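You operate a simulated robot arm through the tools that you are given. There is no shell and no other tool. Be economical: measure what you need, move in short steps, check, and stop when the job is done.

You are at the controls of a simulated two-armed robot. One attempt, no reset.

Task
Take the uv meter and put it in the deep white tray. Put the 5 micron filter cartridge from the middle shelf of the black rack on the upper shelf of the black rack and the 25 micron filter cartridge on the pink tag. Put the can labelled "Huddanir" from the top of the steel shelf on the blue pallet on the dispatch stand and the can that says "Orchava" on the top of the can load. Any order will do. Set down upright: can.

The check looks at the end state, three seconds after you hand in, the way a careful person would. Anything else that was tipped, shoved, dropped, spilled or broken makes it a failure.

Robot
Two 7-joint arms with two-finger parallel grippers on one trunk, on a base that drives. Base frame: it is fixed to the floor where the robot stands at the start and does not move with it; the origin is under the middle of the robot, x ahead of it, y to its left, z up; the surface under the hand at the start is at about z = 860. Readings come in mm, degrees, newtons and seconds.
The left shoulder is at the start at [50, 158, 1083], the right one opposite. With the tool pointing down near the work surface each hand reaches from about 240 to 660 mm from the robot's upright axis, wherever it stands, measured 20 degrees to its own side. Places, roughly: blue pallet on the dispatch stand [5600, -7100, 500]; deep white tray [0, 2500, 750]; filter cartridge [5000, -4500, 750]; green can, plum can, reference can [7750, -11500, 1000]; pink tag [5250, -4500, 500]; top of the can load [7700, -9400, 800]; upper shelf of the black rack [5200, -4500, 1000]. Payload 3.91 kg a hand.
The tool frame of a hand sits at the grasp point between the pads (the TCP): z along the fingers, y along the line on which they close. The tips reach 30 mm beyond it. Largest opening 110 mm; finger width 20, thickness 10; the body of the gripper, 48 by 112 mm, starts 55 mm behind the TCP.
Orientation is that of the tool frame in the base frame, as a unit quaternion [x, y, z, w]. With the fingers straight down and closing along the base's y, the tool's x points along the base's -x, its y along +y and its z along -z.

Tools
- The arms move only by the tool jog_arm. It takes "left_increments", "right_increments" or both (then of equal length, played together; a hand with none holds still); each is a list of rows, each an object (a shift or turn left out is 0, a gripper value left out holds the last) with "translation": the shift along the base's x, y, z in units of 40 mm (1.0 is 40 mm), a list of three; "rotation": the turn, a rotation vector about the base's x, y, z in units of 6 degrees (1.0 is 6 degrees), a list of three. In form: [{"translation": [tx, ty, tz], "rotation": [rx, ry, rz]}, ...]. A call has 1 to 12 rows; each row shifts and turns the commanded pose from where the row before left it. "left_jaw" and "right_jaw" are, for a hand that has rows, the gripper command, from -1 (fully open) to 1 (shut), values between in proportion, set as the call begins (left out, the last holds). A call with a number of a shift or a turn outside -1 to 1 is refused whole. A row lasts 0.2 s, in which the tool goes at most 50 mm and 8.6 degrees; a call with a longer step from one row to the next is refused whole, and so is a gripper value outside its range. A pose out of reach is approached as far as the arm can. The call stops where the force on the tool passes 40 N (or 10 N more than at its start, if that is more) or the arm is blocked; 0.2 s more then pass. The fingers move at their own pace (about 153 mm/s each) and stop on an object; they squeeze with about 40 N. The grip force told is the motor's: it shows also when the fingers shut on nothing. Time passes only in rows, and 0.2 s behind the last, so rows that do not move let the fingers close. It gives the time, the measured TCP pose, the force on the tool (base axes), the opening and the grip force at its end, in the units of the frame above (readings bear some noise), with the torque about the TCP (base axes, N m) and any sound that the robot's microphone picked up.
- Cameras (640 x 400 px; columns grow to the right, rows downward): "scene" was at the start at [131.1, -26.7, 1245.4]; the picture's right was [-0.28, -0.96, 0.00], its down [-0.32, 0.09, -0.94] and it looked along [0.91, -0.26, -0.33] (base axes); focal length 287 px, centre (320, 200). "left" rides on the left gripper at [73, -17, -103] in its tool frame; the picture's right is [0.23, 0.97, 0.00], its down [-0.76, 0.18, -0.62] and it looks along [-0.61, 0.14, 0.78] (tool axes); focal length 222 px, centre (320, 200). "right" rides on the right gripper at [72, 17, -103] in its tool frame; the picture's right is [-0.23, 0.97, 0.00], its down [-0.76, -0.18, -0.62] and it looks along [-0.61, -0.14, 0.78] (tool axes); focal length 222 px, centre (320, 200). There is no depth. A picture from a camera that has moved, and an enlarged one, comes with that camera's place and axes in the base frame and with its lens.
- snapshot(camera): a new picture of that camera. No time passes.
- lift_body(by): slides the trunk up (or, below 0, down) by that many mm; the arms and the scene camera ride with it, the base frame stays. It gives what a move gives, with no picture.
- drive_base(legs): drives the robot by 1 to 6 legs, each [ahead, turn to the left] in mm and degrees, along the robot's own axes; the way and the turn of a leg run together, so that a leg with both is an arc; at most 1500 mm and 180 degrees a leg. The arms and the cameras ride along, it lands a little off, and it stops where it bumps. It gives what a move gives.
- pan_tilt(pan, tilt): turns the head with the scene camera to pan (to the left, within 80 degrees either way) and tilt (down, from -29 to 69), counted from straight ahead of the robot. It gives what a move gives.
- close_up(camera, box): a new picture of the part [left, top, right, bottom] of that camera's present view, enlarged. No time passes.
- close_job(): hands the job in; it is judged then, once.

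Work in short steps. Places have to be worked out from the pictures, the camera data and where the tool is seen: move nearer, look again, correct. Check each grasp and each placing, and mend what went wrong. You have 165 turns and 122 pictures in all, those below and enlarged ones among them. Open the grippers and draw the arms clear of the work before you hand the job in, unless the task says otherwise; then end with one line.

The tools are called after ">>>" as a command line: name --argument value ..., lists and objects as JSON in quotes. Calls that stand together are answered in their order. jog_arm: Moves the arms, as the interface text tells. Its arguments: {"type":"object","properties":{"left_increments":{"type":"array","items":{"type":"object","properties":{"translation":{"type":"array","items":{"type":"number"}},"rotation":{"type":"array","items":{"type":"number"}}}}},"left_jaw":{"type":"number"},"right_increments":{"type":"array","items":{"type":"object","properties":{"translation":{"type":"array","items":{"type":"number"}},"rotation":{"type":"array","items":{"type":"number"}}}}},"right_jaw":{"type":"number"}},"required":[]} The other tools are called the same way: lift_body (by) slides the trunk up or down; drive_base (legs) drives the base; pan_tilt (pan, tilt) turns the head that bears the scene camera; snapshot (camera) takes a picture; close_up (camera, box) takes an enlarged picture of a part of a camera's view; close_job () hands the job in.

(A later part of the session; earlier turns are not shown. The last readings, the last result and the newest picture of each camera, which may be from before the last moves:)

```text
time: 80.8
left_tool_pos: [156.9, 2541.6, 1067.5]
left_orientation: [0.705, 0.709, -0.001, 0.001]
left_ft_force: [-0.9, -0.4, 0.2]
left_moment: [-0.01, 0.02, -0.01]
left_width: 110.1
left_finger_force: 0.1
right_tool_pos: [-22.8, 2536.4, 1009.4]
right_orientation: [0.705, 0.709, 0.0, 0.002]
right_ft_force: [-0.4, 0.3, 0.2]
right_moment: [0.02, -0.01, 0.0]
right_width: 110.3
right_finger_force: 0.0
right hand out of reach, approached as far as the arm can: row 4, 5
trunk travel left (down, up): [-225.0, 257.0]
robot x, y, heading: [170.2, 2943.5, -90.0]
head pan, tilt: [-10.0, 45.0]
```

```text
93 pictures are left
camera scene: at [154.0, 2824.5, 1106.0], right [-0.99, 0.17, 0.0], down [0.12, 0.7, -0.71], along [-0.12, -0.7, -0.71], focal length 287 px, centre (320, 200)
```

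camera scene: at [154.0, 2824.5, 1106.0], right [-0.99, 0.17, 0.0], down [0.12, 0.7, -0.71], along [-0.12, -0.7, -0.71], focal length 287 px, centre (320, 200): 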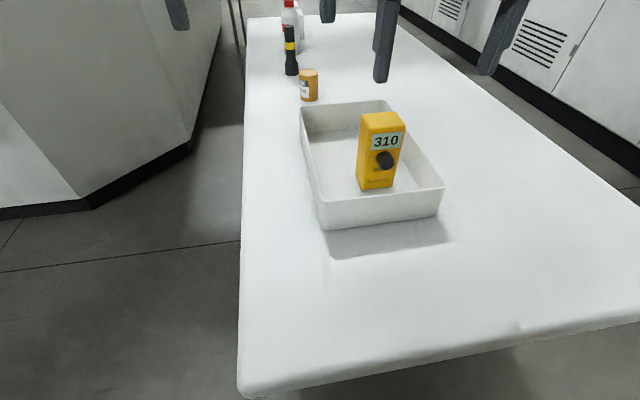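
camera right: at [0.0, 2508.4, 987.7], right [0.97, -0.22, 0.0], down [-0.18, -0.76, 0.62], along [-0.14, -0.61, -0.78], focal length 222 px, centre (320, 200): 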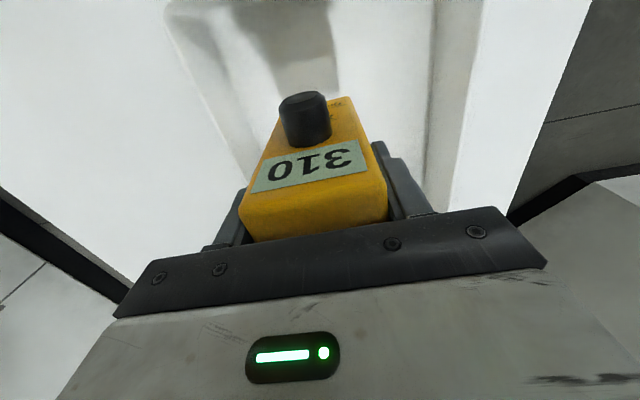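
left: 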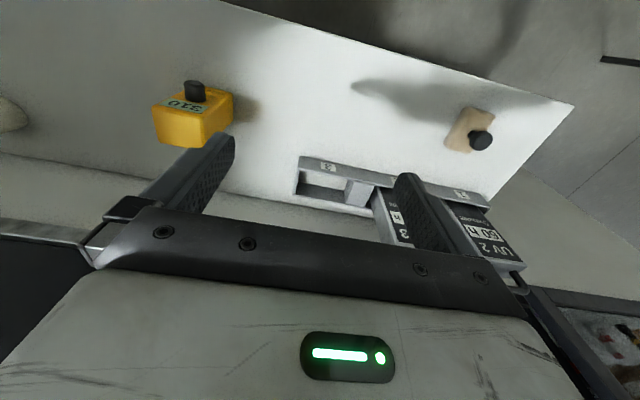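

The UV meter stands in the tray. I raise the trunk, back off, and return by the same corridor.

>>> lift_body --by 100

>>> drive_base --legs '[[-350, 0], [0, -90], [1215, 0], [0, 90], [1500, 0], [1500, 0]]'

>>> pan_tilt --pan 30 --tilt 10

>>> snapshot --camera "scene"

```text
time: 82.1
left_tool_pos: [157.5, 2542.0, 1166.1]
left_orientation: [0.706, 0.708, 0.0, 0.001]
left_ft_force: [-0.2, -0.3, -0.1]
left_moment: [-0.01, 0.03, -0.04]
left_width: 109.8
left_finger_force: 0.1
right_tool_pos: [-21.4, 2534.7, 1108.8]
right_orientation: [0.706, 0.708, 0.0, 0.002]
right_ft_force: [1.1, -0.6, -0.6]
right_moment: [-0.02, -0.02, 0.0]
right_width: 110.1
right_finger_force: 0.1
trunk travel left (down, up): [-325.0, 157.0]
robot x, y, heading: [167.3, 2948.3, -90.1]
head pan, tilt: [-10.0, 45.0]
```

```text
time: 111.8
left_tool_pos: [-1009.6, -120.1, 1167.9]
left_orientation: [0.701, 0.713, -0.001, 0.0]
left_ft_force: [0.0, -0.4, -0.3]
left_moment: [-0.02, 0.05, -0.03]
left_width: 110.1
left_finger_force: 0.1
right_tool_pos: [-1190.1, -127.6, 1109.0]
right_orientation: [0.701, 0.713, 0.0, 0.003]
right_ft_force: [0.1, -0.6, 0.0]
right_moment: [0.01, 0.02, 0.01]
right_width: 110.0
right_finger_force: 0.1
trunk travel left (down, up): [-325.0, 157.0]
robot x, y, heading: [-1000.6, 282.9, -89.4]
head pan, tilt: [-10.0, 45.0]
```

```text
time: 112.8
left_tool_pos: [-1008.9, -120.4, 1167.1]
left_orientation: [0.701, 0.713, 0.0, 0.001]
left_ft_force: [-0.5, 0.5, 0.4]
left_moment: [-0.01, -0.04, -0.02]
left_width: 110.1
left_finger_force: 0.1
right_tool_pos: [-1189.6, -127.2, 1109.9]
right_orientation: [0.701, 0.713, 0.0, 0.002]
right_ft_force: [-0.4, -0.1, -0.4]
right_moment: [-0.01, 0.0, 0.03]
right_width: 110.0
right_finger_force: 0.1
trunk travel left (down, up): [-325.0, 157.0]
robot x, y, heading: [-1006.9, 285.0, -89.1]
head pan, tilt: [30.0, 10.0]
```

```text
92 pictures are left
camera scene: at [-956.2, 163.2, 1260.8], right [-0.86, -0.51, 0.0], down [-0.09, 0.15, -0.98], along [0.5, -0.85, -0.17], focal length 287 px, centre (320, 200)
```

scene: 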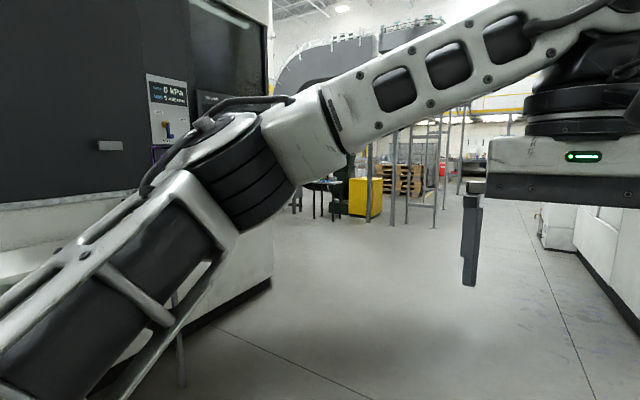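

Corridor continues along −y past the machine's end near (680,−1720). I drive to about (−500,−2000) and look toward +x.

>>> drive_base --legs '[[0, 12], [1200, 0], [1150, 0], [0, 40]]'

>>> pan_tilt --pan 0 --tilt 8

>>> snapshot --camera "scene"

```text
time: 127.1
left_tool_pos: [-168.3, -2271.7, 1166.8]
left_orientation: [0.32, 0.947, -0.001, 0.001]
left_ft_force: [-0.9, 0.7, 0.4]
left_moment: [-0.02, 0.01, -0.03]
left_width: 110.1
left_finger_force: 0.1
right_tool_pos: [-273.1, -2418.3, 1108.1]
right_orientation: [0.32, 0.948, 0.001, 0.003]
right_ft_force: [-0.7, -0.3, 0.0]
right_moment: [-0.01, -0.02, 0.02]
right_width: 109.9
right_finger_force: 0.1
trunk travel left (down, up): [-325.0, 157.0]
robot x, y, heading: [-481.7, -2022.0, -37.8]
head pan, tilt: [30.0, 10.0]
```

```text
time: 128.0
left_tool_pos: [-167.9, -2272.2, 1166.5]
left_orientation: [0.32, 0.947, -0.001, 0.001]
left_ft_force: [-0.5, 0.0, -0.1]
left_moment: [-0.02, 0.02, -0.02]
left_width: 109.8
left_finger_force: 0.2
right_tool_pos: [-273.8, -2418.3, 1107.8]
right_orientation: [0.319, 0.948, 0.002, 0.002]
right_ft_force: [-0.9, 0.9, 0.3]
right_moment: [0.02, -0.02, 0.01]
right_width: 110.0
right_finger_force: 0.1
trunk travel left (down, up): [-325.0, 157.0]
robot x, y, heading: [-480.8, -2017.4, -37.3]
head pan, tilt: [0.0, 8.0]
```

```text
91 pictures are left
camera scene: at [-376.1, -2100.3, 1264.1], right [-0.61, -0.8, 0.0], down [-0.11, 0.08, -0.99], along [0.79, -0.6, -0.14], focal length 287 px, centre (320, 200)
```

scene: 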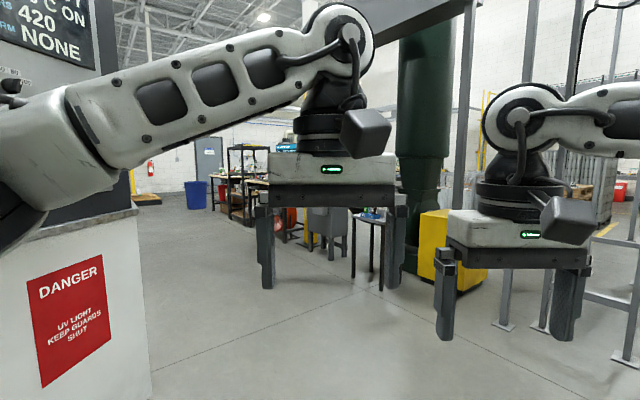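

Black rack appears at col ~250, consistent with (5000,−4500). I route via (1400,−2950) between the DANGER machine and the stools.

>>> drive_base --legs '[[0, 11.3], [1050, 0], [1050, 0], [0, 12]]'

>>> snapshot --camera "scene"

```text
time: 140.0
left_tool_pos: [1789.1, -3080.3, 1167.2]
left_orientation: [0.132, 0.991, -0.001, 0.001]
left_ft_force: [0.0, -0.4, 0.2]
left_moment: [-0.01, 0.01, 0.0]
left_width: 110.1
left_finger_force: 0.1
right_tool_pos: [1747.1, -3255.6, 1108.2]
right_orientation: [0.131, 0.991, 0.0, 0.003]
right_ft_force: [0.4, 0.4, 0.3]
right_moment: [-0.04, 0.0, -0.01]
right_width: 110.0
right_finger_force: 0.0
trunk travel left (down, up): [-325.0, 157.0]
robot x, y, heading: [1402.6, -2969.9, -15.1]
head pan, tilt: [0.0, 8.0]
```

```text
90 pictures are left
camera scene: at [1531.5, -3001.7, 1264.1], right [-0.26, -0.97, 0.0], down [-0.13, 0.04, -0.99], along [0.96, -0.26, -0.14], focal length 287 px, centre (320, 200)
```

scene: 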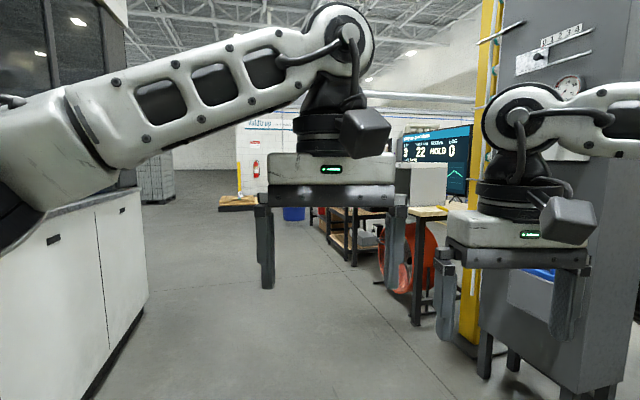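

Corridor is clear at y≈−3200. I drive on towards x≈4100 and look at the rack.

>>> drive_base --legs '[[0, 10], [1350, 0], [1350, 0], [0, -35]]'

>>> snapshot --camera "scene"

```text
time: 155.5
left_tool_pos: [4389.1, -3459.4, 1166.7]
left_orientation: [0.343, 0.939, 0.0, 0.001]
left_ft_force: [-0.4, 0.0, -1.3]
left_moment: [0.0, -0.03, 0.03]
left_width: 110.1
left_finger_force: 0.0
right_tool_pos: [4277.7, -3600.3, 1107.7]
right_orientation: [0.342, 0.94, 0.001, 0.002]
right_ft_force: [0.0, 1.2, -0.5]
right_moment: [0.0, -0.01, -0.01]
right_width: 109.9
right_finger_force: 0.1
trunk travel left (down, up): [-325.0, 157.0]
robot x, y, heading: [4088.9, -3188.4, -40.1]
head pan, tilt: [0.0, 8.0]
```

```text
89 pictures are left
camera scene: at [4189.8, -3278.1, 1264.1], right [-0.64, -0.76, 0.0], down [-0.11, 0.09, -0.99], along [0.76, -0.64, -0.14], focal length 287 px, centre (320, 200)
```

scene: 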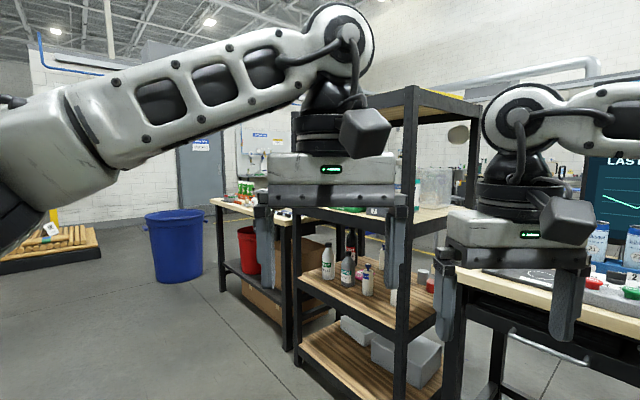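

I drive to face the rack's front at about (5050,−3450), heading −90°.

>>> drive_base --legs '[[0, 22], [1000, 0], [0, -72]]'

>>> pan_tilt --pan 0 --tilt 20

>>> snapshot --camera "scene"

```text
time: 165.0
left_tool_pos: [5031.5, -3898.5, 1167.8]
left_orientation: [0.708, 0.706, -0.001, 0.001]
left_ft_force: [0.3, -0.3, 0.3]
left_moment: [0.02, -0.01, 0.0]
left_width: 109.8
left_finger_force: 0.0
right_tool_pos: [4852.2, -3905.0, 1108.4]
right_orientation: [0.708, 0.707, -0.001, 0.002]
right_ft_force: [0.3, -0.8, 0.0]
right_moment: [-0.03, 0.03, -0.02]
right_width: 109.9
right_finger_force: 0.1
trunk travel left (down, up): [-325.0, 157.0]
robot x, y, heading: [5043.4, -3493.2, -90.0]
head pan, tilt: [0.0, 8.0]
```

```text
time: 165.7
left_tool_pos: [5031.1, -3898.1, 1166.8]
left_orientation: [0.708, 0.706, -0.001, 0.001]
left_ft_force: [-0.1, 0.3, 0.3]
left_moment: [0.0, 0.02, -0.01]
left_width: 109.9
left_finger_force: 0.0
right_tool_pos: [4851.7, -3903.7, 1107.5]
right_orientation: [0.708, 0.706, -0.001, 0.001]
right_ft_force: [0.2, 0.4, 0.7]
right_moment: [0.01, -0.01, -0.01]
right_width: 109.9
right_finger_force: 0.1
trunk travel left (down, up): [-325.0, 157.0]
robot x, y, heading: [5041.3, -3495.6, -90.0]
head pan, tilt: [0.0, 20.0]
```

```text
88 pictures are left
camera scene: at [5043.9, -3628.8, 1244.7], right [-1.0, 0.0, 0.0], down [0.0, 0.34, -0.94], along [0.0, -0.94, -0.34], focal length 287 px, centre (320, 200)
```

scene: 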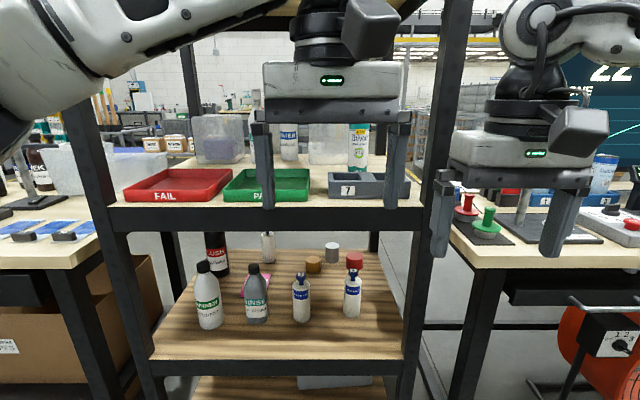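

The rack with upper (trays) and middle shelf is right ahead. Zoom for labels and the pink tag.

>>> close_up --camera "scene" --box '[170, 220, 400, 364]'

>>> close_up --camera "scene" --box '[100, 110, 430, 240]'

```text
2.78 times, centred on (285, 292) of scene
camera zoom: at [5043.9, -3628.8, 1244.7], right [-1.0, 0.0, 0.0], down [0.0, 0.34, -0.94], along [0.0, -0.94, -0.34], focal length 797 px, centre (417, -56)
```

zoom: 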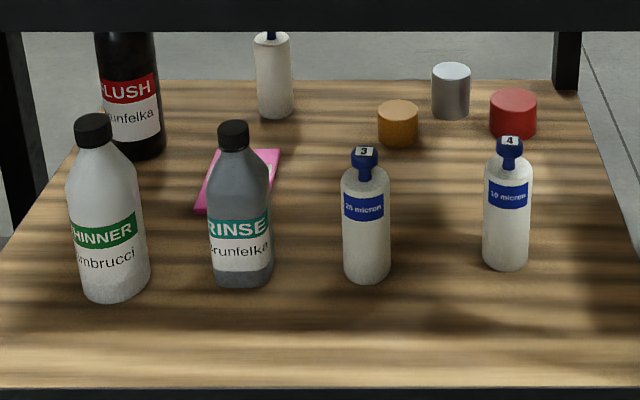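

```text
1.94 times, centred on (265, 175) of scene
camera zoom: at [5043.9, -3628.8, 1244.7], right [-1.0, 0.0, 0.0], down [0.0, 0.34, -0.94], along [0.0, -0.94, -0.34], focal length 556 px, centre (427, 248)
```

zoom: 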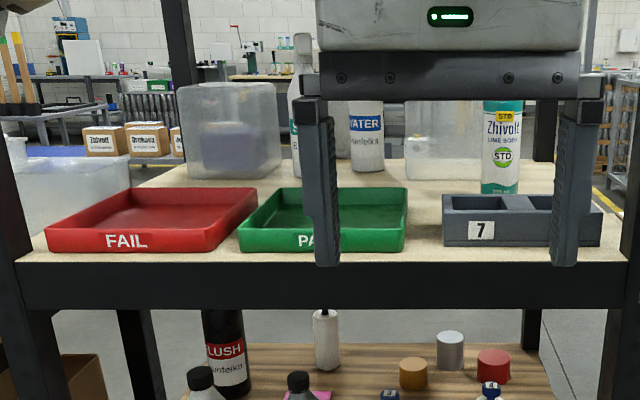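

Enlarge the cartridges further.

>>> close_up --camera "scene" --box '[285, 260, 375, 330]'

>>> close_up --camera "scene" --box '[240, 225, 300, 270]'

```text
5.71 times, centred on (330, 295) of scene
camera zoom: at [5043.9, -3628.8, 1244.7], right [-1.0, 0.0, 0.0], down [0.0, 0.34, -0.94], along [0.0, -0.94, -0.34], focal length 1640 px, centre (263, -343)
```

zoom: 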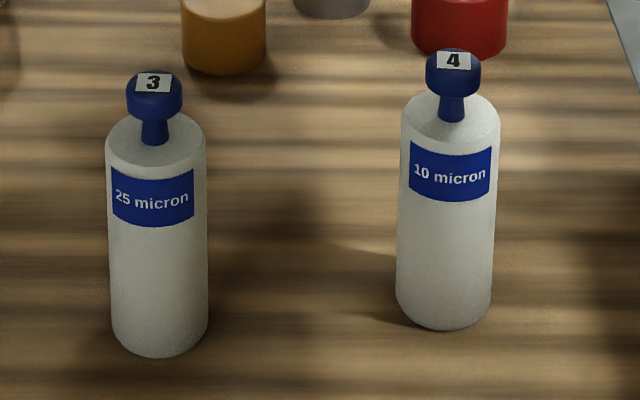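

```text
8.89 times, centred on (270, 248) of scene
camera zoom: at [5043.9, -3628.8, 1244.7], right [-1.0, 0.0, 0.0], down [0.0, 0.34, -0.94], along [0.0, -0.94, -0.34], focal length 2550 px, centre (764, -222)
```

zoom: 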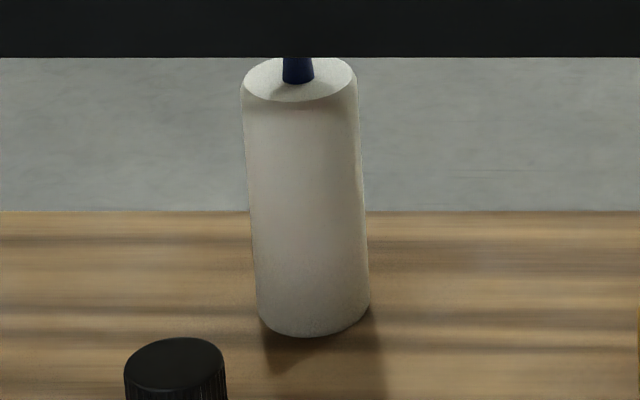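

Found: 25 micron at ≈(5109,−4440), 10 micron at ≈(4933,−4430), and an unlabelled-side cartridge deep at ≈(5280,−4820), near the back edge (label facing back; take from behind). Middle shelf z≈510, gap up to ≈930. I first get the 25 micron from the front with a ~48° tilted left hand; tilt left and retract the right now.

>>> jog_arm --left_increments '[{"translation": [0.2, 0.3, -0.5], "rotation": [-1, 0, 0]}, {"translation": [0.2, 0.3, -0.5], "rotation": [-1, 0, 0]}, {"translation": [0.2, 0.3, -0.5], "rotation": [-1, 0, 0]}, {"translation": [0.2, 0.3, -0.5], "rotation": [-1, 0, 0]}, {"translation": [0.2, 0.3, -0.5], "rotation": [-1, 0, 0]}, {"translation": [0.2, 0.3, -0.5], "rotation": [-1, 0, 0]}, {"translation": [0.2, 0.3, -0.5], "rotation": [-1, 0, 0]}, {"translation": [0.2, 0.3, -0.5], "rotation": [-1, 0, 0]}]' --right_increments '[{"translation": [-0.2, 0.5, 0]}, {"translation": [-0.2, 0.5, 0]}, {"translation": [-0.2, 0.5, 0]}, {"translation": [-0.2, 0.5, 0]}, {"translation": [-0.2, 0.5, 0]}, {"translation": [-0.2, 0.5, 0]}, {"translation": [-0.2, 0.5, 0]}, {"translation": [-0.2, 0.5, 0]}]'

>>> lift_body --by -220

>>> snapshot --camera "scene"

>>> snapshot --camera "left"

```text
time: 167.5
left_tool_pos: [5088.3, -3806.6, 1008.7]
left_orientation: [0.647, 0.645, -0.288, 0.288]
left_ft_force: [0.0, -0.3, 0.2]
left_moment: [0.03, -0.03, 0.01]
left_width: 110.2
left_finger_force: 0.0
left hand out of reach, approached as far as the arm can: row 8
right_tool_pos: [4787.0, -3743.5, 1107.6]
right_orientation: [0.708, 0.706, 0.0, 0.004]
right_ft_force: [0.7, -0.1, 0.1]
right_moment: [0.02, -0.04, 0.0]
right_width: 109.8
right_finger_force: 0.0
trunk travel left (down, up): [-325.0, 157.0]
robot x, y, heading: [5045.4, -3495.6, -90.2]
head pan, tilt: [0.0, 20.0]
```

```text
time: 169.8
left_tool_pos: [5088.7, -3808.0, 788.9]
left_orientation: [0.647, 0.645, -0.287, 0.288]
left_ft_force: [0.7, 0.1, 0.3]
left_moment: [0.0, 0.0, 0.0]
left_width: 110.1
left_finger_force: 0.1
right_tool_pos: [4788.3, -3744.1, 887.5]
right_orientation: [0.707, 0.707, -0.001, 0.002]
right_ft_force: [-0.1, 0.3, 0.6]
right_moment: [0.01, -0.04, -0.02]
right_width: 109.9
right_finger_force: 0.1
trunk travel left (down, up): [-105.0, 377.0]
robot x, y, heading: [5039.2, -3492.7, -90.0]
head pan, tilt: [0.0, 20.0]
```

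```text
83 pictures are left
camera scene: at [5043.9, -3628.8, 1024.7], right [-1.0, 0.0, 0.0], down [0.0, 0.34, -0.94], along [0.0, -0.94, -0.34], focal length 287 px, centre (320, 200)
```

scene: 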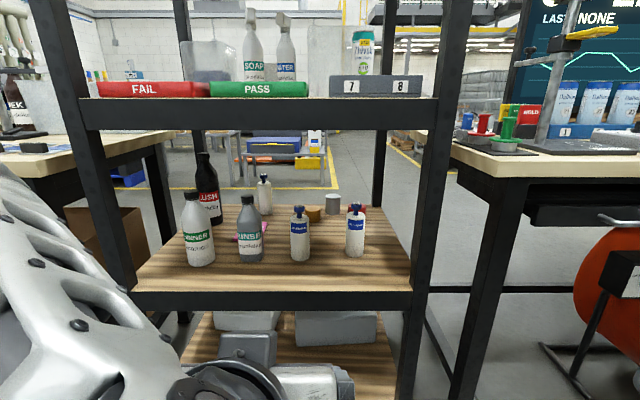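

```text
82 pictures are left
camera left: at [5072.3, -3682.1, 805.9], right [0.97, 0.15, -0.17], down [0.18, -0.05, 0.98], along [0.14, -0.99, -0.07], focal length 222 px, centre (320, 200)
```

left: 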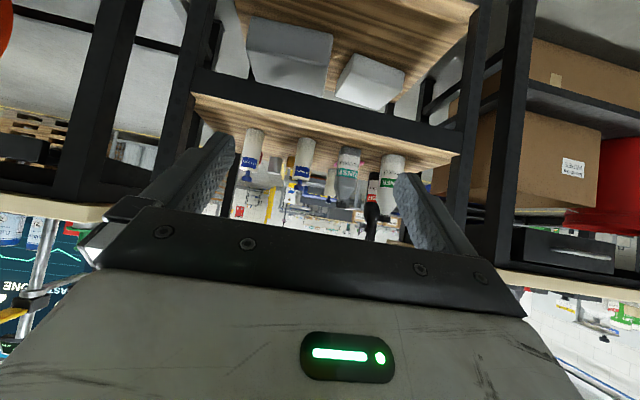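

Parallax from the trunk move gives: shelf front y≈−4202, middle shelf z≈586, upper z≈1021, beam underside ≈962; 25 micron at (5100,−4360), body to z≈704, knob to 746; tag centre ≈(5283,−4528); back cartridge ≈(5256,−4698). I drive 370 mm forward.

>>> drive_base --legs '[[370, 0]]'

>>> snapshot --camera "scene"

>>> snapshot --camera "left"

```text
time: 172.1
left_tool_pos: [5087.3, -4144.0, 788.8]
left_orientation: [0.649, 0.644, -0.285, 0.287]
left_ft_force: [0.7, 0.0, 0.1]
left_moment: [-0.01, 0.02, -0.02]
left_width: 110.1
left_finger_force: 0.1
right_tool_pos: [4785.2, -4081.0, 889.4]
right_orientation: [0.707, 0.707, -0.002, 0.004]
right_ft_force: [0.4, 0.4, -0.4]
right_moment: [-0.02, 0.0, 0.02]
right_width: 109.9
right_finger_force: 0.0
trunk travel left (down, up): [-105.0, 377.0]
robot x, y, heading: [5040.1, -3836.6, -89.7]
head pan, tilt: [0.0, 20.0]
stopped in leg 1: the robot was blocked; the commanded pose is now the measured one
```

```text
81 pictures are left
camera scene: at [5041.5, -3965.4, 1025.9], right [-1.0, 0.0, 0.0], down [0.0, 0.34, -0.94], along [0.0, -0.94, -0.34], focal length 287 px, centre (320, 200)
```

scene: 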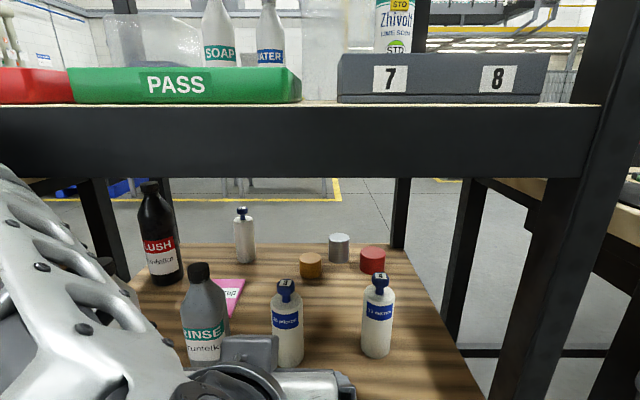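

```text
80 pictures are left
camera left: at [5070.4, -4018.5, 805.5], right [0.98, 0.15, -0.16], down [0.17, -0.05, 0.98], along [0.14, -0.99, -0.08], focal length 222 px, centre (320, 200)
```

left: 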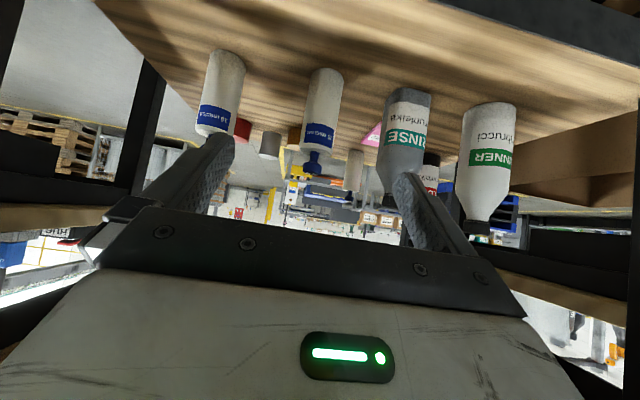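

Blocked lightly by the rack's foot at 365 mm, nothing has moved. The cartridge recomputes to (5096,−4360). I lower the left hand and start going in.

>>> jog_arm --left_increments '[{"translation": [0.08, -0.2, -0.95]}, {"translation": [0.08, -0.2, -0.95]}, {"translation": [0.08, -0.3, -0.95]}, {"translation": [0, -0.9, 0]}, {"translation": [0, -0.9, 0]}, {}]' --left_jaw -1

>>> snapshot --camera "left"

>>> snapshot --camera "scene"

```text
time: 173.5
left_tool_pos: [5094.5, -4251.9, 669.4]
left_orientation: [0.649, 0.647, -0.283, 0.283]
left_ft_force: [-0.4, 0.8, -2.5]
left_moment: [-0.09, -0.04, -0.01]
left_width: 110.4
left_finger_force: 0.1
left hand out of reach, approached as far as the arm can: row 1
right_tool_pos: [4787.7, -4088.2, 886.9]
right_orientation: [0.707, 0.707, 0.0, 0.001]
right_ft_force: [1.3, -1.2, -0.5]
right_moment: [0.04, 0.0, 0.0]
right_width: 110.1
right_finger_force: 0.2
trunk travel left (down, up): [-105.0, 377.0]
robot x, y, heading: [5042.0, -3838.4, -90.0]
head pan, tilt: [0.0, 20.0]
```

```text
79 pictures are left
camera left: at [5078.9, -4127.3, 688.8], right [0.97, 0.15, -0.16], down [0.17, -0.06, 0.98], along [0.14, -0.99, -0.09], focal length 222 px, centre (320, 200)
```

left: 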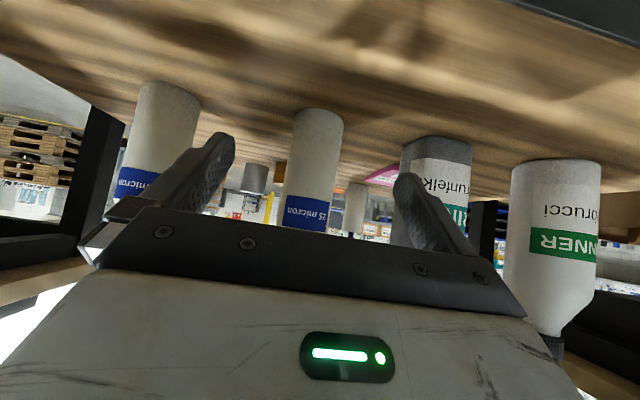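

```text
78 pictures are left
camera scene: at [5044.3, -3973.4, 1024.1], right [-1.0, 0.0, 0.0], down [0.0, 0.34, -0.94], along [0.0, -0.94, -0.34], focal length 287 px, centre (320, 200)
```

scene: 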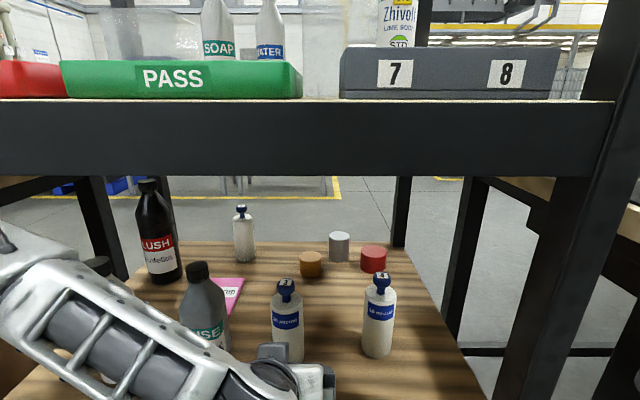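

The cartridge sits centred between the fingers. Move the remaining 108 mm forward.

>>> jog_arm --left_increments '[{"translation": [0, -0.9, 0.05]}, {"translation": [0, -0.9, 0.05]}, {"translation": [0.03, -0.9, 0.05]}, {}]'

>>> snapshot --camera "left"

```text
time: 174.5
left_tool_pos: [5094.7, -4361.2, 679.4]
left_orientation: [0.65, 0.646, -0.282, 0.284]
left_ft_force: [-0.1, -0.9, 0.1]
left_moment: [0.01, 0.02, 0.0]
left_width: 109.8
left_finger_force: 0.0
right_tool_pos: [4785.9, -4084.9, 887.3]
right_orientation: [0.708, 0.706, 0.0, 0.001]
right_ft_force: [0.3, 0.2, 0.3]
right_moment: [0.01, 0.01, -0.03]
right_width: 109.8
right_finger_force: 0.0
trunk travel left (down, up): [-105.0, 377.0]
robot x, y, heading: [5041.8, -3839.1, -89.9]
head pan, tilt: [0.0, 20.0]
```

```text
77 pictures are left
camera left: at [5079.3, -4234.6, 696.7], right [0.98, 0.15, -0.16], down [0.17, -0.06, 0.98], along [0.14, -0.99, -0.08], focal length 222 px, centre (320, 200)
```

left: 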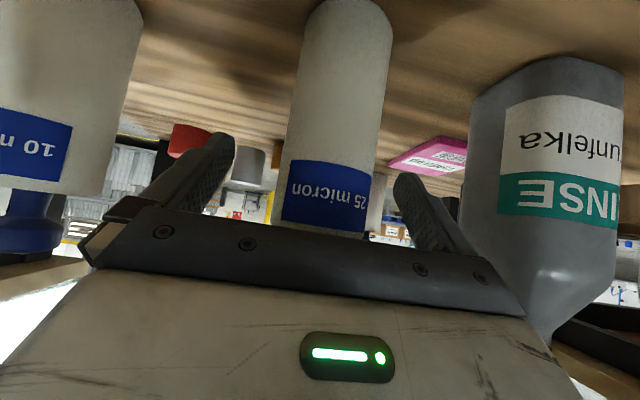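

"25 micron" is between the pads. Close and check.

>>> jog_arm --left_increments '[{}, {}, {}, {}]' --left_jaw 1

>>> jog_arm --left_increments '[{"translation": [0, 0, 0.3]}, {"translation": [0, 0, 0.4]}, {"translation": [0, 0, 0.4]}, {}]'

>>> snapshot --camera "left"

>>> snapshot --camera "scene"

```text
time: 175.5
left_tool_pos: [5094.9, -4359.7, 678.3]
left_orientation: [0.65, 0.646, -0.283, 0.285]
left_ft_force: [1.3, -1.7, 1.3]
left_moment: [-0.07, -0.02, 0.02]
left_width: 53.4
left_finger_force: 40.0
right_tool_pos: [4786.4, -4086.2, 887.2]
right_orientation: [0.708, 0.707, 0.0, 0.001]
right_ft_force: [0.6, 0.0, 0.4]
right_moment: [0.0, -0.01, -0.02]
right_width: 109.8
right_finger_force: 0.1
trunk travel left (down, up): [-105.0, 377.0]
robot x, y, heading: [5042.7, -3837.4, -90.2]
head pan, tilt: [0.0, 20.0]
```

```text
time: 176.5
left_tool_pos: [5094.7, -4358.5, 722.2]
left_orientation: [0.65, 0.646, -0.283, 0.284]
left_ft_force: [-0.8, 1.3, -1.3]
left_moment: [0.0, 0.0, 0.0]
left_width: 53.1
left_finger_force: 40.4
right_tool_pos: [4786.6, -4086.9, 888.3]
right_orientation: [0.708, 0.707, 0.0, 0.002]
right_ft_force: [0.2, 0.8, 0.0]
right_moment: [-0.01, 0.01, 0.04]
right_width: 110.0
right_finger_force: 0.1
trunk travel left (down, up): [-105.0, 377.0]
robot x, y, heading: [5039.7, -3838.3, -90.2]
head pan, tilt: [0.0, 20.0]
```

```text
76 pictures are left
camera left: at [5078.7, -4233.8, 740.3], right [0.98, 0.15, -0.16], down [0.17, -0.06, 0.98], along [0.14, -0.99, -0.08], focal length 222 px, centre (320, 200)
```

left: 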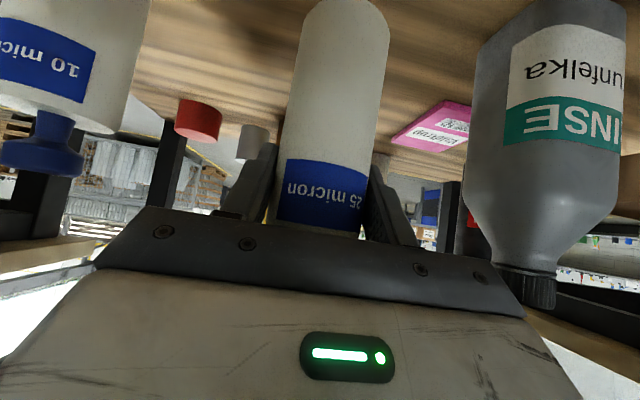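

```text
75 pictures are left
camera scene: at [5042.3, -3971.7, 1024.6], right [-1.0, 0.0, 0.0], down [0.0, 0.34, -0.94], along [0.0, -0.94, -0.34], focal length 287 px, centre (320, 200)
```

scene: 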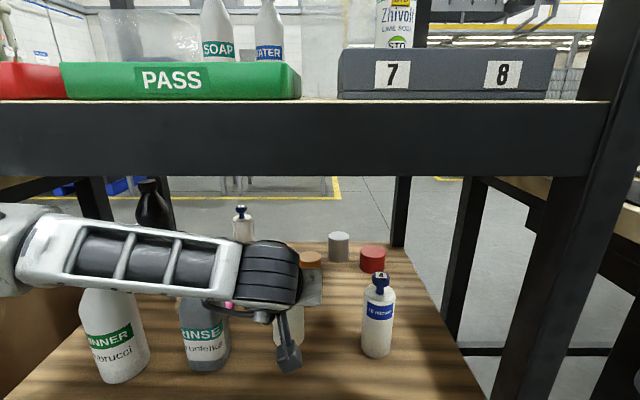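

Held at 53 mm. Before choosing how to reach the tag, I test how far the arm extends at this tilt (space behind is free).

>>> jog_arm --left_increments '[{"translation": [0, -0.9, 0.1]}, {"translation": [0, -0.9, 0.1]}, {"translation": [0, -0.9, 0]}, {"translation": [0, -0.5, 0]}, {}]'

```text
time: 177.7
left_tool_pos: [5094.2, -4486.7, 731.0]
left_orientation: [0.65, 0.646, -0.283, 0.285]
left_ft_force: [-0.1, -0.4, -1.4]
left_moment: [0.02, 0.04, -0.01]
left_width: 53.2
left_finger_force: 40.0
right_tool_pos: [4787.2, -4087.7, 887.8]
right_orientation: [0.708, 0.706, 0.0, 0.001]
right_ft_force: [0.6, 0.3, -0.6]
right_moment: [-0.01, 0.02, 0.0]
right_width: 110.0
right_finger_force: 0.2
trunk travel left (down, up): [-105.0, 377.0]
robot x, y, heading: [5039.9, -3838.2, -90.1]
head pan, tilt: [0.0, 20.0]
```

Reach is fine to 650 mm ahead, so placing from behind works. Retract from the shelf.

>>> jog_arm --left_increments '[{"translation": [0, 0.95, 0]}, {"translation": [0, 0.95, 0]}, {"translation": [0, 0.95, 0]}, {"translation": [0, 0.95, 0.2]}, {"translation": [0, 0.95, 0.3]}, {"translation": [0, 0.95, 0.3]}, {"translation": [0, 0.95, 0.3]}, {"translation": [0, 0.95, 0.3]}, {"translation": [0, 0.6, 0]}]'

>>> snapshot --camera "scene"

```text
time: 179.7
left_tool_pos: [5094.5, -4158.6, 787.3]
left_orientation: [0.649, 0.647, -0.282, 0.285]
left_ft_force: [-0.8, -0.5, -1.1]
left_moment: [0.0, 0.01, 0.0]
left_width: 53.2
left_finger_force: 40.0
right_tool_pos: [4787.0, -4086.5, 887.3]
right_orientation: [0.708, 0.706, 0.0, 0.002]
right_ft_force: [0.5, -0.3, -0.1]
right_moment: [0.0, -0.01, -0.03]
right_width: 110.1
right_finger_force: 0.0
trunk travel left (down, up): [-105.0, 377.0]
robot x, y, heading: [5036.6, -3834.9, -90.0]
head pan, tilt: [0.0, 20.0]
```

```text
74 pictures are left
camera scene: at [5042.3, -3971.5, 1024.6], right [-1.0, 0.0, 0.0], down [0.0, 0.34, -0.94], along [0.0, -0.94, -0.34], focal length 287 px, centre (320, 200)
```

scene: 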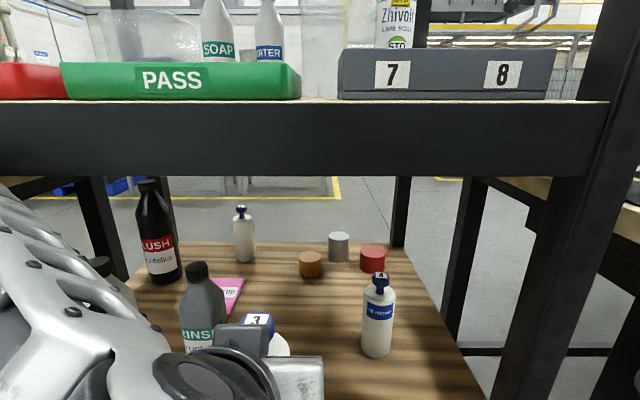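

Nothing disturbed. I back off, raise the trunk and look at the upper shelf and the surroundings.

>>> drive_base --legs '[[-450, 0]]'

>>> lift_body --by 370

>>> snapshot --camera "scene"

>>> pan_tilt --pan 45 --tilt 15

>>> snapshot --camera "scene"

```text
time: 182.4
left_tool_pos: [5094.7, -3704.1, 786.4]
left_orientation: [0.65, 0.647, -0.282, 0.284]
left_ft_force: [0.2, 0.8, -2.1]
left_moment: [0.03, -0.01, 0.01]
left_width: 53.0
left_finger_force: 40.1
right_tool_pos: [4786.3, -3631.9, 888.9]
right_orientation: [0.707, 0.707, 0.0, 0.001]
right_ft_force: [-0.2, -0.9, 0.4]
right_moment: [0.0, 0.0, -0.01]
right_width: 110.0
right_finger_force: 0.0
trunk travel left (down, up): [-105.0, 377.0]
robot x, y, heading: [5040.5, -3384.5, -89.9]
head pan, tilt: [0.0, 20.0]
```

```text
time: 186.0
left_tool_pos: [5093.4, -3703.7, 1156.4]
left_orientation: [0.649, 0.647, -0.282, 0.285]
left_ft_force: [0.0, -0.2, -1.0]
left_moment: [0.0, -0.03, -0.03]
left_width: 53.0
left_finger_force: 40.0
right_tool_pos: [4788.0, -3631.7, 1258.1]
right_orientation: [0.706, 0.708, 0.0, 0.001]
right_ft_force: [0.4, 0.2, 0.2]
right_moment: [0.01, -0.01, 0.06]
right_width: 110.0
right_finger_force: 0.1
trunk travel left (down, up): [-475.0, 7.0]
robot x, y, heading: [5044.0, -3384.3, -89.6]
head pan, tilt: [0.0, 20.0]
```

```text
73 pictures are left
camera scene: at [5041.9, -3517.2, 1394.6], right [-1.0, 0.0, 0.0], down [0.0, 0.34, -0.94], along [0.0, -0.94, -0.34], focal length 287 px, centre (320, 200)
```

scene: 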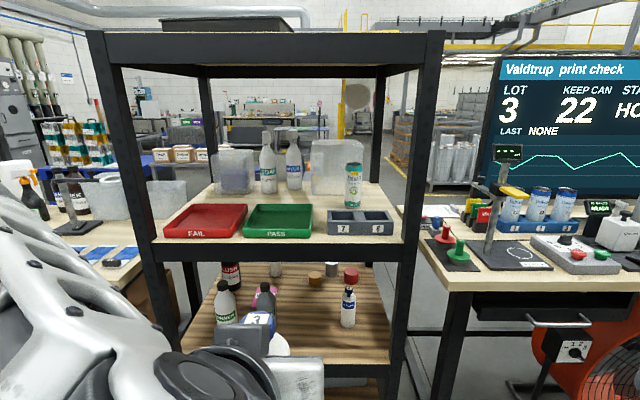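

```text
time: 187.1
left_tool_pos: [5094.7, -3703.1, 1155.9]
left_orientation: [0.649, 0.647, -0.282, 0.284]
left_ft_force: [-0.3, 1.0, -2.1]
left_moment: [-0.01, 0.03, 0.02]
left_width: 53.2
left_finger_force: 40.0
right_tool_pos: [4787.0, -3632.4, 1257.4]
right_orientation: [0.706, 0.708, 0.0, 0.001]
right_ft_force: [-0.1, -0.1, 0.2]
right_moment: [0.01, -0.03, 0.0]
right_width: 110.1
right_finger_force: 0.0
trunk travel left (down, up): [-475.0, 7.0]
robot x, y, heading: [5041.3, -3386.2, -89.9]
head pan, tilt: [45.0, 15.0]
```

```text
72 pictures are left
camera scene: at [5107.8, -3490.0, 1402.7], right [-0.71, -0.71, 0.0], down [-0.18, 0.18, -0.97], along [0.68, -0.68, -0.26], focal length 287 px, centre (320, 200)
```

scene: 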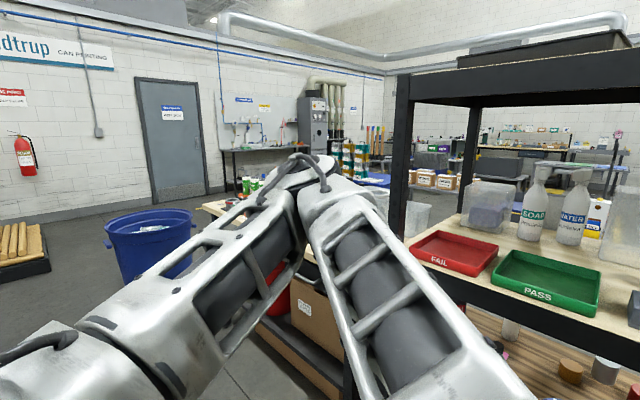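

The upper shelf's free strip lies behind the PASS tray (≈(5180,−4490)), reachable from the front later. Now I find the way to the rack's back; I drive along +x past the neighbouring table and look.

>>> drive_base --legs '[[0, 90], [1500, 0], [300, 0], [0, -60]]'

>>> pan_tilt --pan -25 --tilt 15

>>> snapshot --camera "scene"

>>> pan_tilt --pan 20 --tilt 15

>>> snapshot --camera "scene"

```text
time: 202.7
left_tool_pos: [7055.3, -3650.4, 1156.3]
left_orientation: [0.464, 0.79, -0.201, 0.347]
left_ft_force: [-1.0, -0.5, -1.4]
left_moment: [-0.01, 0.0, -0.03]
left_width: 53.2
left_finger_force: 39.9
right_tool_pos: [6751.1, -3738.2, 1258.7]
right_orientation: [0.505, 0.863, 0.001, 0.002]
right_ft_force: [0.0, -0.6, 0.7]
right_moment: [0.02, 0.02, 0.0]
right_width: 109.7
right_finger_force: 0.0
trunk travel left (down, up): [-475.0, 7.0]
robot x, y, heading: [6851.2, -3396.7, -60.6]
head pan, tilt: [45.0, 15.0]
```

```text
time: 204.1
left_tool_pos: [7055.1, -3650.3, 1155.8]
left_orientation: [0.464, 0.79, -0.201, 0.347]
left_ft_force: [-0.6, -0.1, -1.4]
left_moment: [0.02, -0.04, -0.01]
left_width: 52.9
left_finger_force: 39.8
right_tool_pos: [6752.0, -3738.9, 1258.5]
right_orientation: [0.506, 0.863, 0.0, 0.001]
right_ft_force: [0.6, 0.0, -0.2]
right_moment: [-0.01, -0.04, -0.01]
right_width: 109.9
right_finger_force: 0.0
trunk travel left (down, up): [-475.0, 7.0]
robot x, y, heading: [6850.5, -3397.9, -60.8]
head pan, tilt: [-25.0, 15.0]
```

```text
71 pictures are left
camera scene: at [6879.6, -3525.9, 1402.7], right [-1.0, -0.08, 0.0], down [-0.02, 0.26, -0.97], along [0.07, -0.96, -0.26], focal length 287 px, centre (320, 200)
```

scene: 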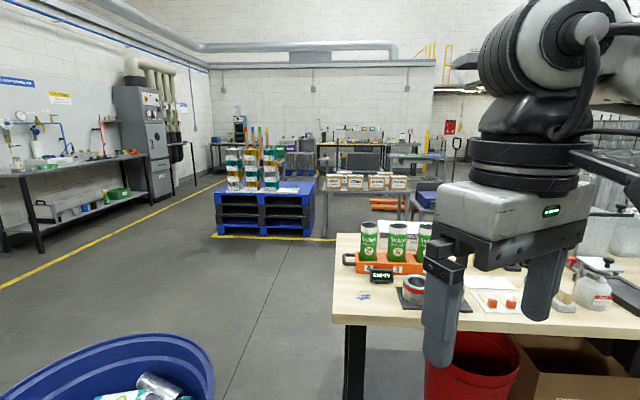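

```text
time: 205.2
left_tool_pos: [7055.3, -3649.8, 1155.9]
left_orientation: [0.464, 0.79, -0.2, 0.347]
left_ft_force: [-0.3, -0.5, -1.7]
left_moment: [0.02, 0.01, 0.01]
left_width: 52.9
left_finger_force: 39.5
right_tool_pos: [6751.5, -3739.3, 1257.7]
right_orientation: [0.505, 0.863, 0.001, 0.002]
right_ft_force: [0.0, 0.3, 0.4]
right_moment: [0.01, 0.0, -0.02]
right_width: 110.0
right_finger_force: 0.1
trunk travel left (down, up): [-475.0, 7.0]
robot x, y, heading: [6849.8, -3398.0, -60.5]
head pan, tilt: [20.0, 15.0]
```

```text
70 pictures are left
camera scene: at [6943.2, -3493.6, 1402.7], right [-0.65, -0.76, 0.0], down [-0.2, 0.17, -0.97], along [0.73, -0.63, -0.26], focal length 287 px, centre (320, 200)
```

scene: 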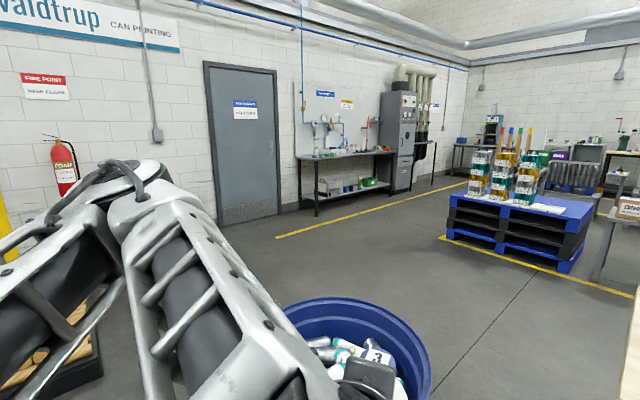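

Between table and bin it's too narrow, but east of the bin it's wide open, and behind the rack is a ~1.8 m aisle. I go round the bin.

>>> drive_base --legs '[[0, 60.5], [1350, 0], [0, -78], [1500, 0], [400, 0], [0, -90]]'

>>> pan_tilt --pan 0 --tilt 12

>>> snapshot --camera "scene"

```text
time: 231.0
left_tool_pos: [8305.4, -5364.7, 1156.7]
left_orientation: [0.911, 0.095, -0.398, 0.044]
left_ft_force: [-0.2, 0.3, -1.1]
left_moment: [0.01, 0.0, 0.04]
left_width: 52.7
left_finger_force: 39.8
right_tool_pos: [8311.4, -5047.3, 1257.2]
right_orientation: [0.994, 0.106, -0.001, 0.001]
right_ft_force: [-0.6, -0.5, -0.4]
right_moment: [0.0, -0.02, 0.05]
right_width: 110.0
right_finger_force: 0.0
trunk travel left (down, up): [-475.0, 7.0]
robot x, y, heading: [8605.8, -5243.1, -167.8]
head pan, tilt: [20.0, 15.0]
```

```text
time: 231.8
left_tool_pos: [8306.1, -5364.9, 1156.3]
left_orientation: [0.912, 0.095, -0.397, 0.044]
left_ft_force: [-0.4, 0.9, -1.2]
left_moment: [0.0, 0.0, 0.0]
left_width: 53.1
left_finger_force: 40.3
right_tool_pos: [8310.0, -5048.7, 1258.1]
right_orientation: [0.994, 0.106, -0.001, 0.002]
right_ft_force: [0.1, 0.2, -0.3]
right_moment: [-0.02, 0.01, -0.01]
right_width: 109.8
right_finger_force: 0.0
trunk travel left (down, up): [-475.0, 7.0]
robot x, y, heading: [8608.7, -5243.7, -167.6]
head pan, tilt: [0.0, 12.0]
```

```text
69 pictures are left
camera scene: at [8479.3, -5272.8, 1407.6], right [-0.21, 0.98, 0.0], down [0.2, 0.04, -0.98], along [-0.96, -0.21, -0.21], focal length 287 px, centre (320, 200)
```

scene: 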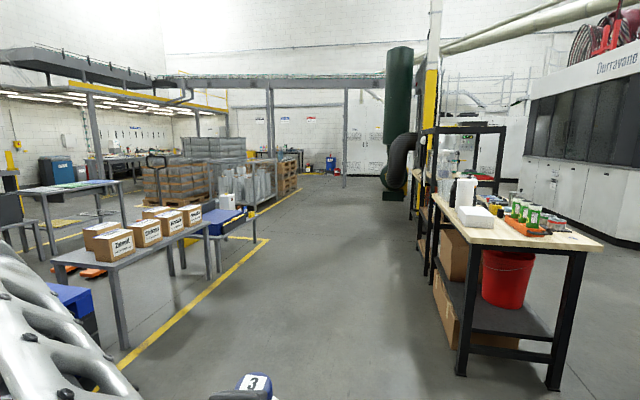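

Aisle is clear. I drive west to behind the rack at ≈(5270,−5480) and face +y.

>>> drive_base --legs '[[0, -8.3], [1500, 0], [1500, 0], [340, 0], [0, -94]]'

>>> pan_tilt --pan 0 --tilt 25

>>> lift_body --by -250

>>> snapshot --camera "scene"

```text
time: 252.6
left_tool_pos: [5241.1, -5138.4, 1156.6]
left_orientation: [-0.643, 0.653, 0.283, 0.283]
left_ft_force: [-0.3, -0.4, -1.7]
left_moment: [-0.01, 0.01, -0.04]
left_width: 52.9
left_finger_force: 39.9
right_tool_pos: [5550.1, -5214.2, 1257.9]
right_orientation: [-0.703, 0.711, 0.001, 0.0]
right_ft_force: [0.6, 0.9, 0.2]
right_moment: [0.0, -0.01, 0.02]
right_width: 109.9
right_finger_force: 0.1
trunk travel left (down, up): [-475.0, 7.0]
robot x, y, heading: [5295.9, -5461.0, 89.7]
head pan, tilt: [0.0, 12.0]
```

```text
time: 253.3
left_tool_pos: [5240.6, -5139.1, 1157.0]
left_orientation: [-0.643, 0.653, 0.283, 0.284]
left_ft_force: [0.4, 0.4, -1.3]
left_moment: [0.02, -0.03, -0.02]
left_width: 52.9
left_finger_force: 39.9
right_tool_pos: [5548.0, -5213.0, 1257.4]
right_orientation: [-0.703, 0.711, 0.002, -0.001]
right_ft_force: [0.2, 0.4, -0.9]
right_moment: [-0.01, 0.01, 0.02]
right_width: 110.1
right_finger_force: 0.1
trunk travel left (down, up): [-475.0, 7.0]
robot x, y, heading: [5289.2, -5461.1, 89.7]
head pan, tilt: [0.0, 25.0]
```

```text
time: 255.9
left_tool_pos: [5241.8, -5139.4, 905.1]
left_orientation: [-0.644, 0.652, 0.283, 0.283]
left_ft_force: [0.3, 0.1, -1.8]
left_moment: [-0.01, -0.03, 0.02]
left_width: 53.0
left_finger_force: 39.9
right_tool_pos: [5548.8, -5214.0, 1006.8]
right_orientation: [-0.703, 0.711, 0.001, 0.0]
right_ft_force: [0.3, 0.6, 0.3]
right_moment: [0.01, -0.01, -0.01]
right_width: 109.9
right_finger_force: 0.1
trunk travel left (down, up): [-225.0, 257.0]
robot x, y, heading: [5292.2, -5462.7, 89.8]
head pan, tilt: [0.0, 25.0]
```

```text
68 pictures are left
camera scene: at [5295.2, -5329.0, 1136.6], right [1.0, -0.01, 0.0], down [0.0, -0.42, -0.91], along [0.01, 0.91, -0.42], focal length 287 px, centre (320, 200)
```

scene: 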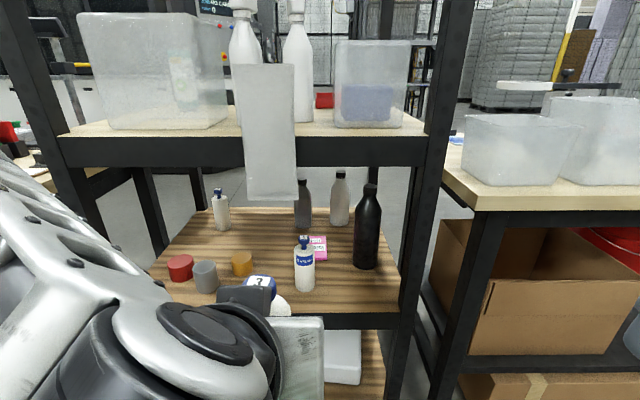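

A white hanging thing is in front of the gap; zoom in on it and on the cartridge.

>>> close_up --camera "scene" --box '[140, 0, 460, 300]'

>>> close_up --camera "scene" --box '[255, 170, 395, 310]'

```text
1.33 times, centred on (300, 150) of scene
camera zoom: at [5295.2, -5329.0, 1136.6], right [1.0, -0.01, 0.0], down [0.0, -0.42, -0.91], along [0.01, 0.91, -0.42], focal length 383 px, centre (347, 267)
```

zoom: 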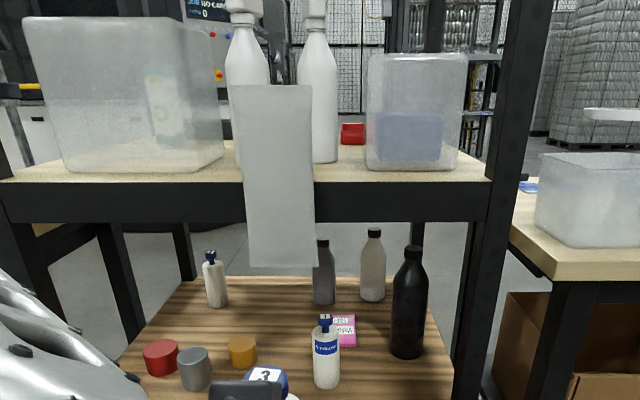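

```text
2.86 times, centred on (325, 240) of scene
camera zoom: at [5295.2, -5329.0, 1136.6], right [1.0, -0.01, 0.0], down [0.0, -0.42, -0.91], along [0.01, 0.91, -0.42], focal length 820 px, centre (306, 86)
```

zoom: 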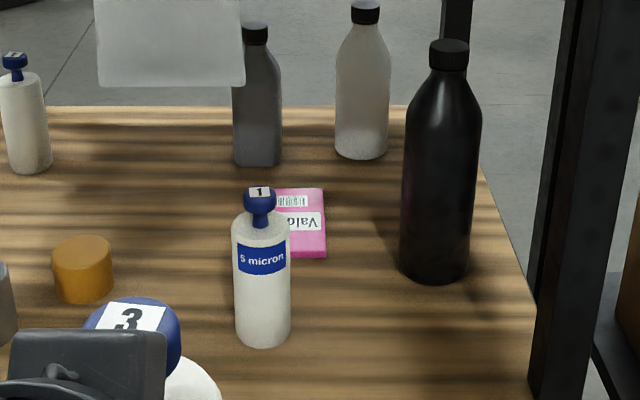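

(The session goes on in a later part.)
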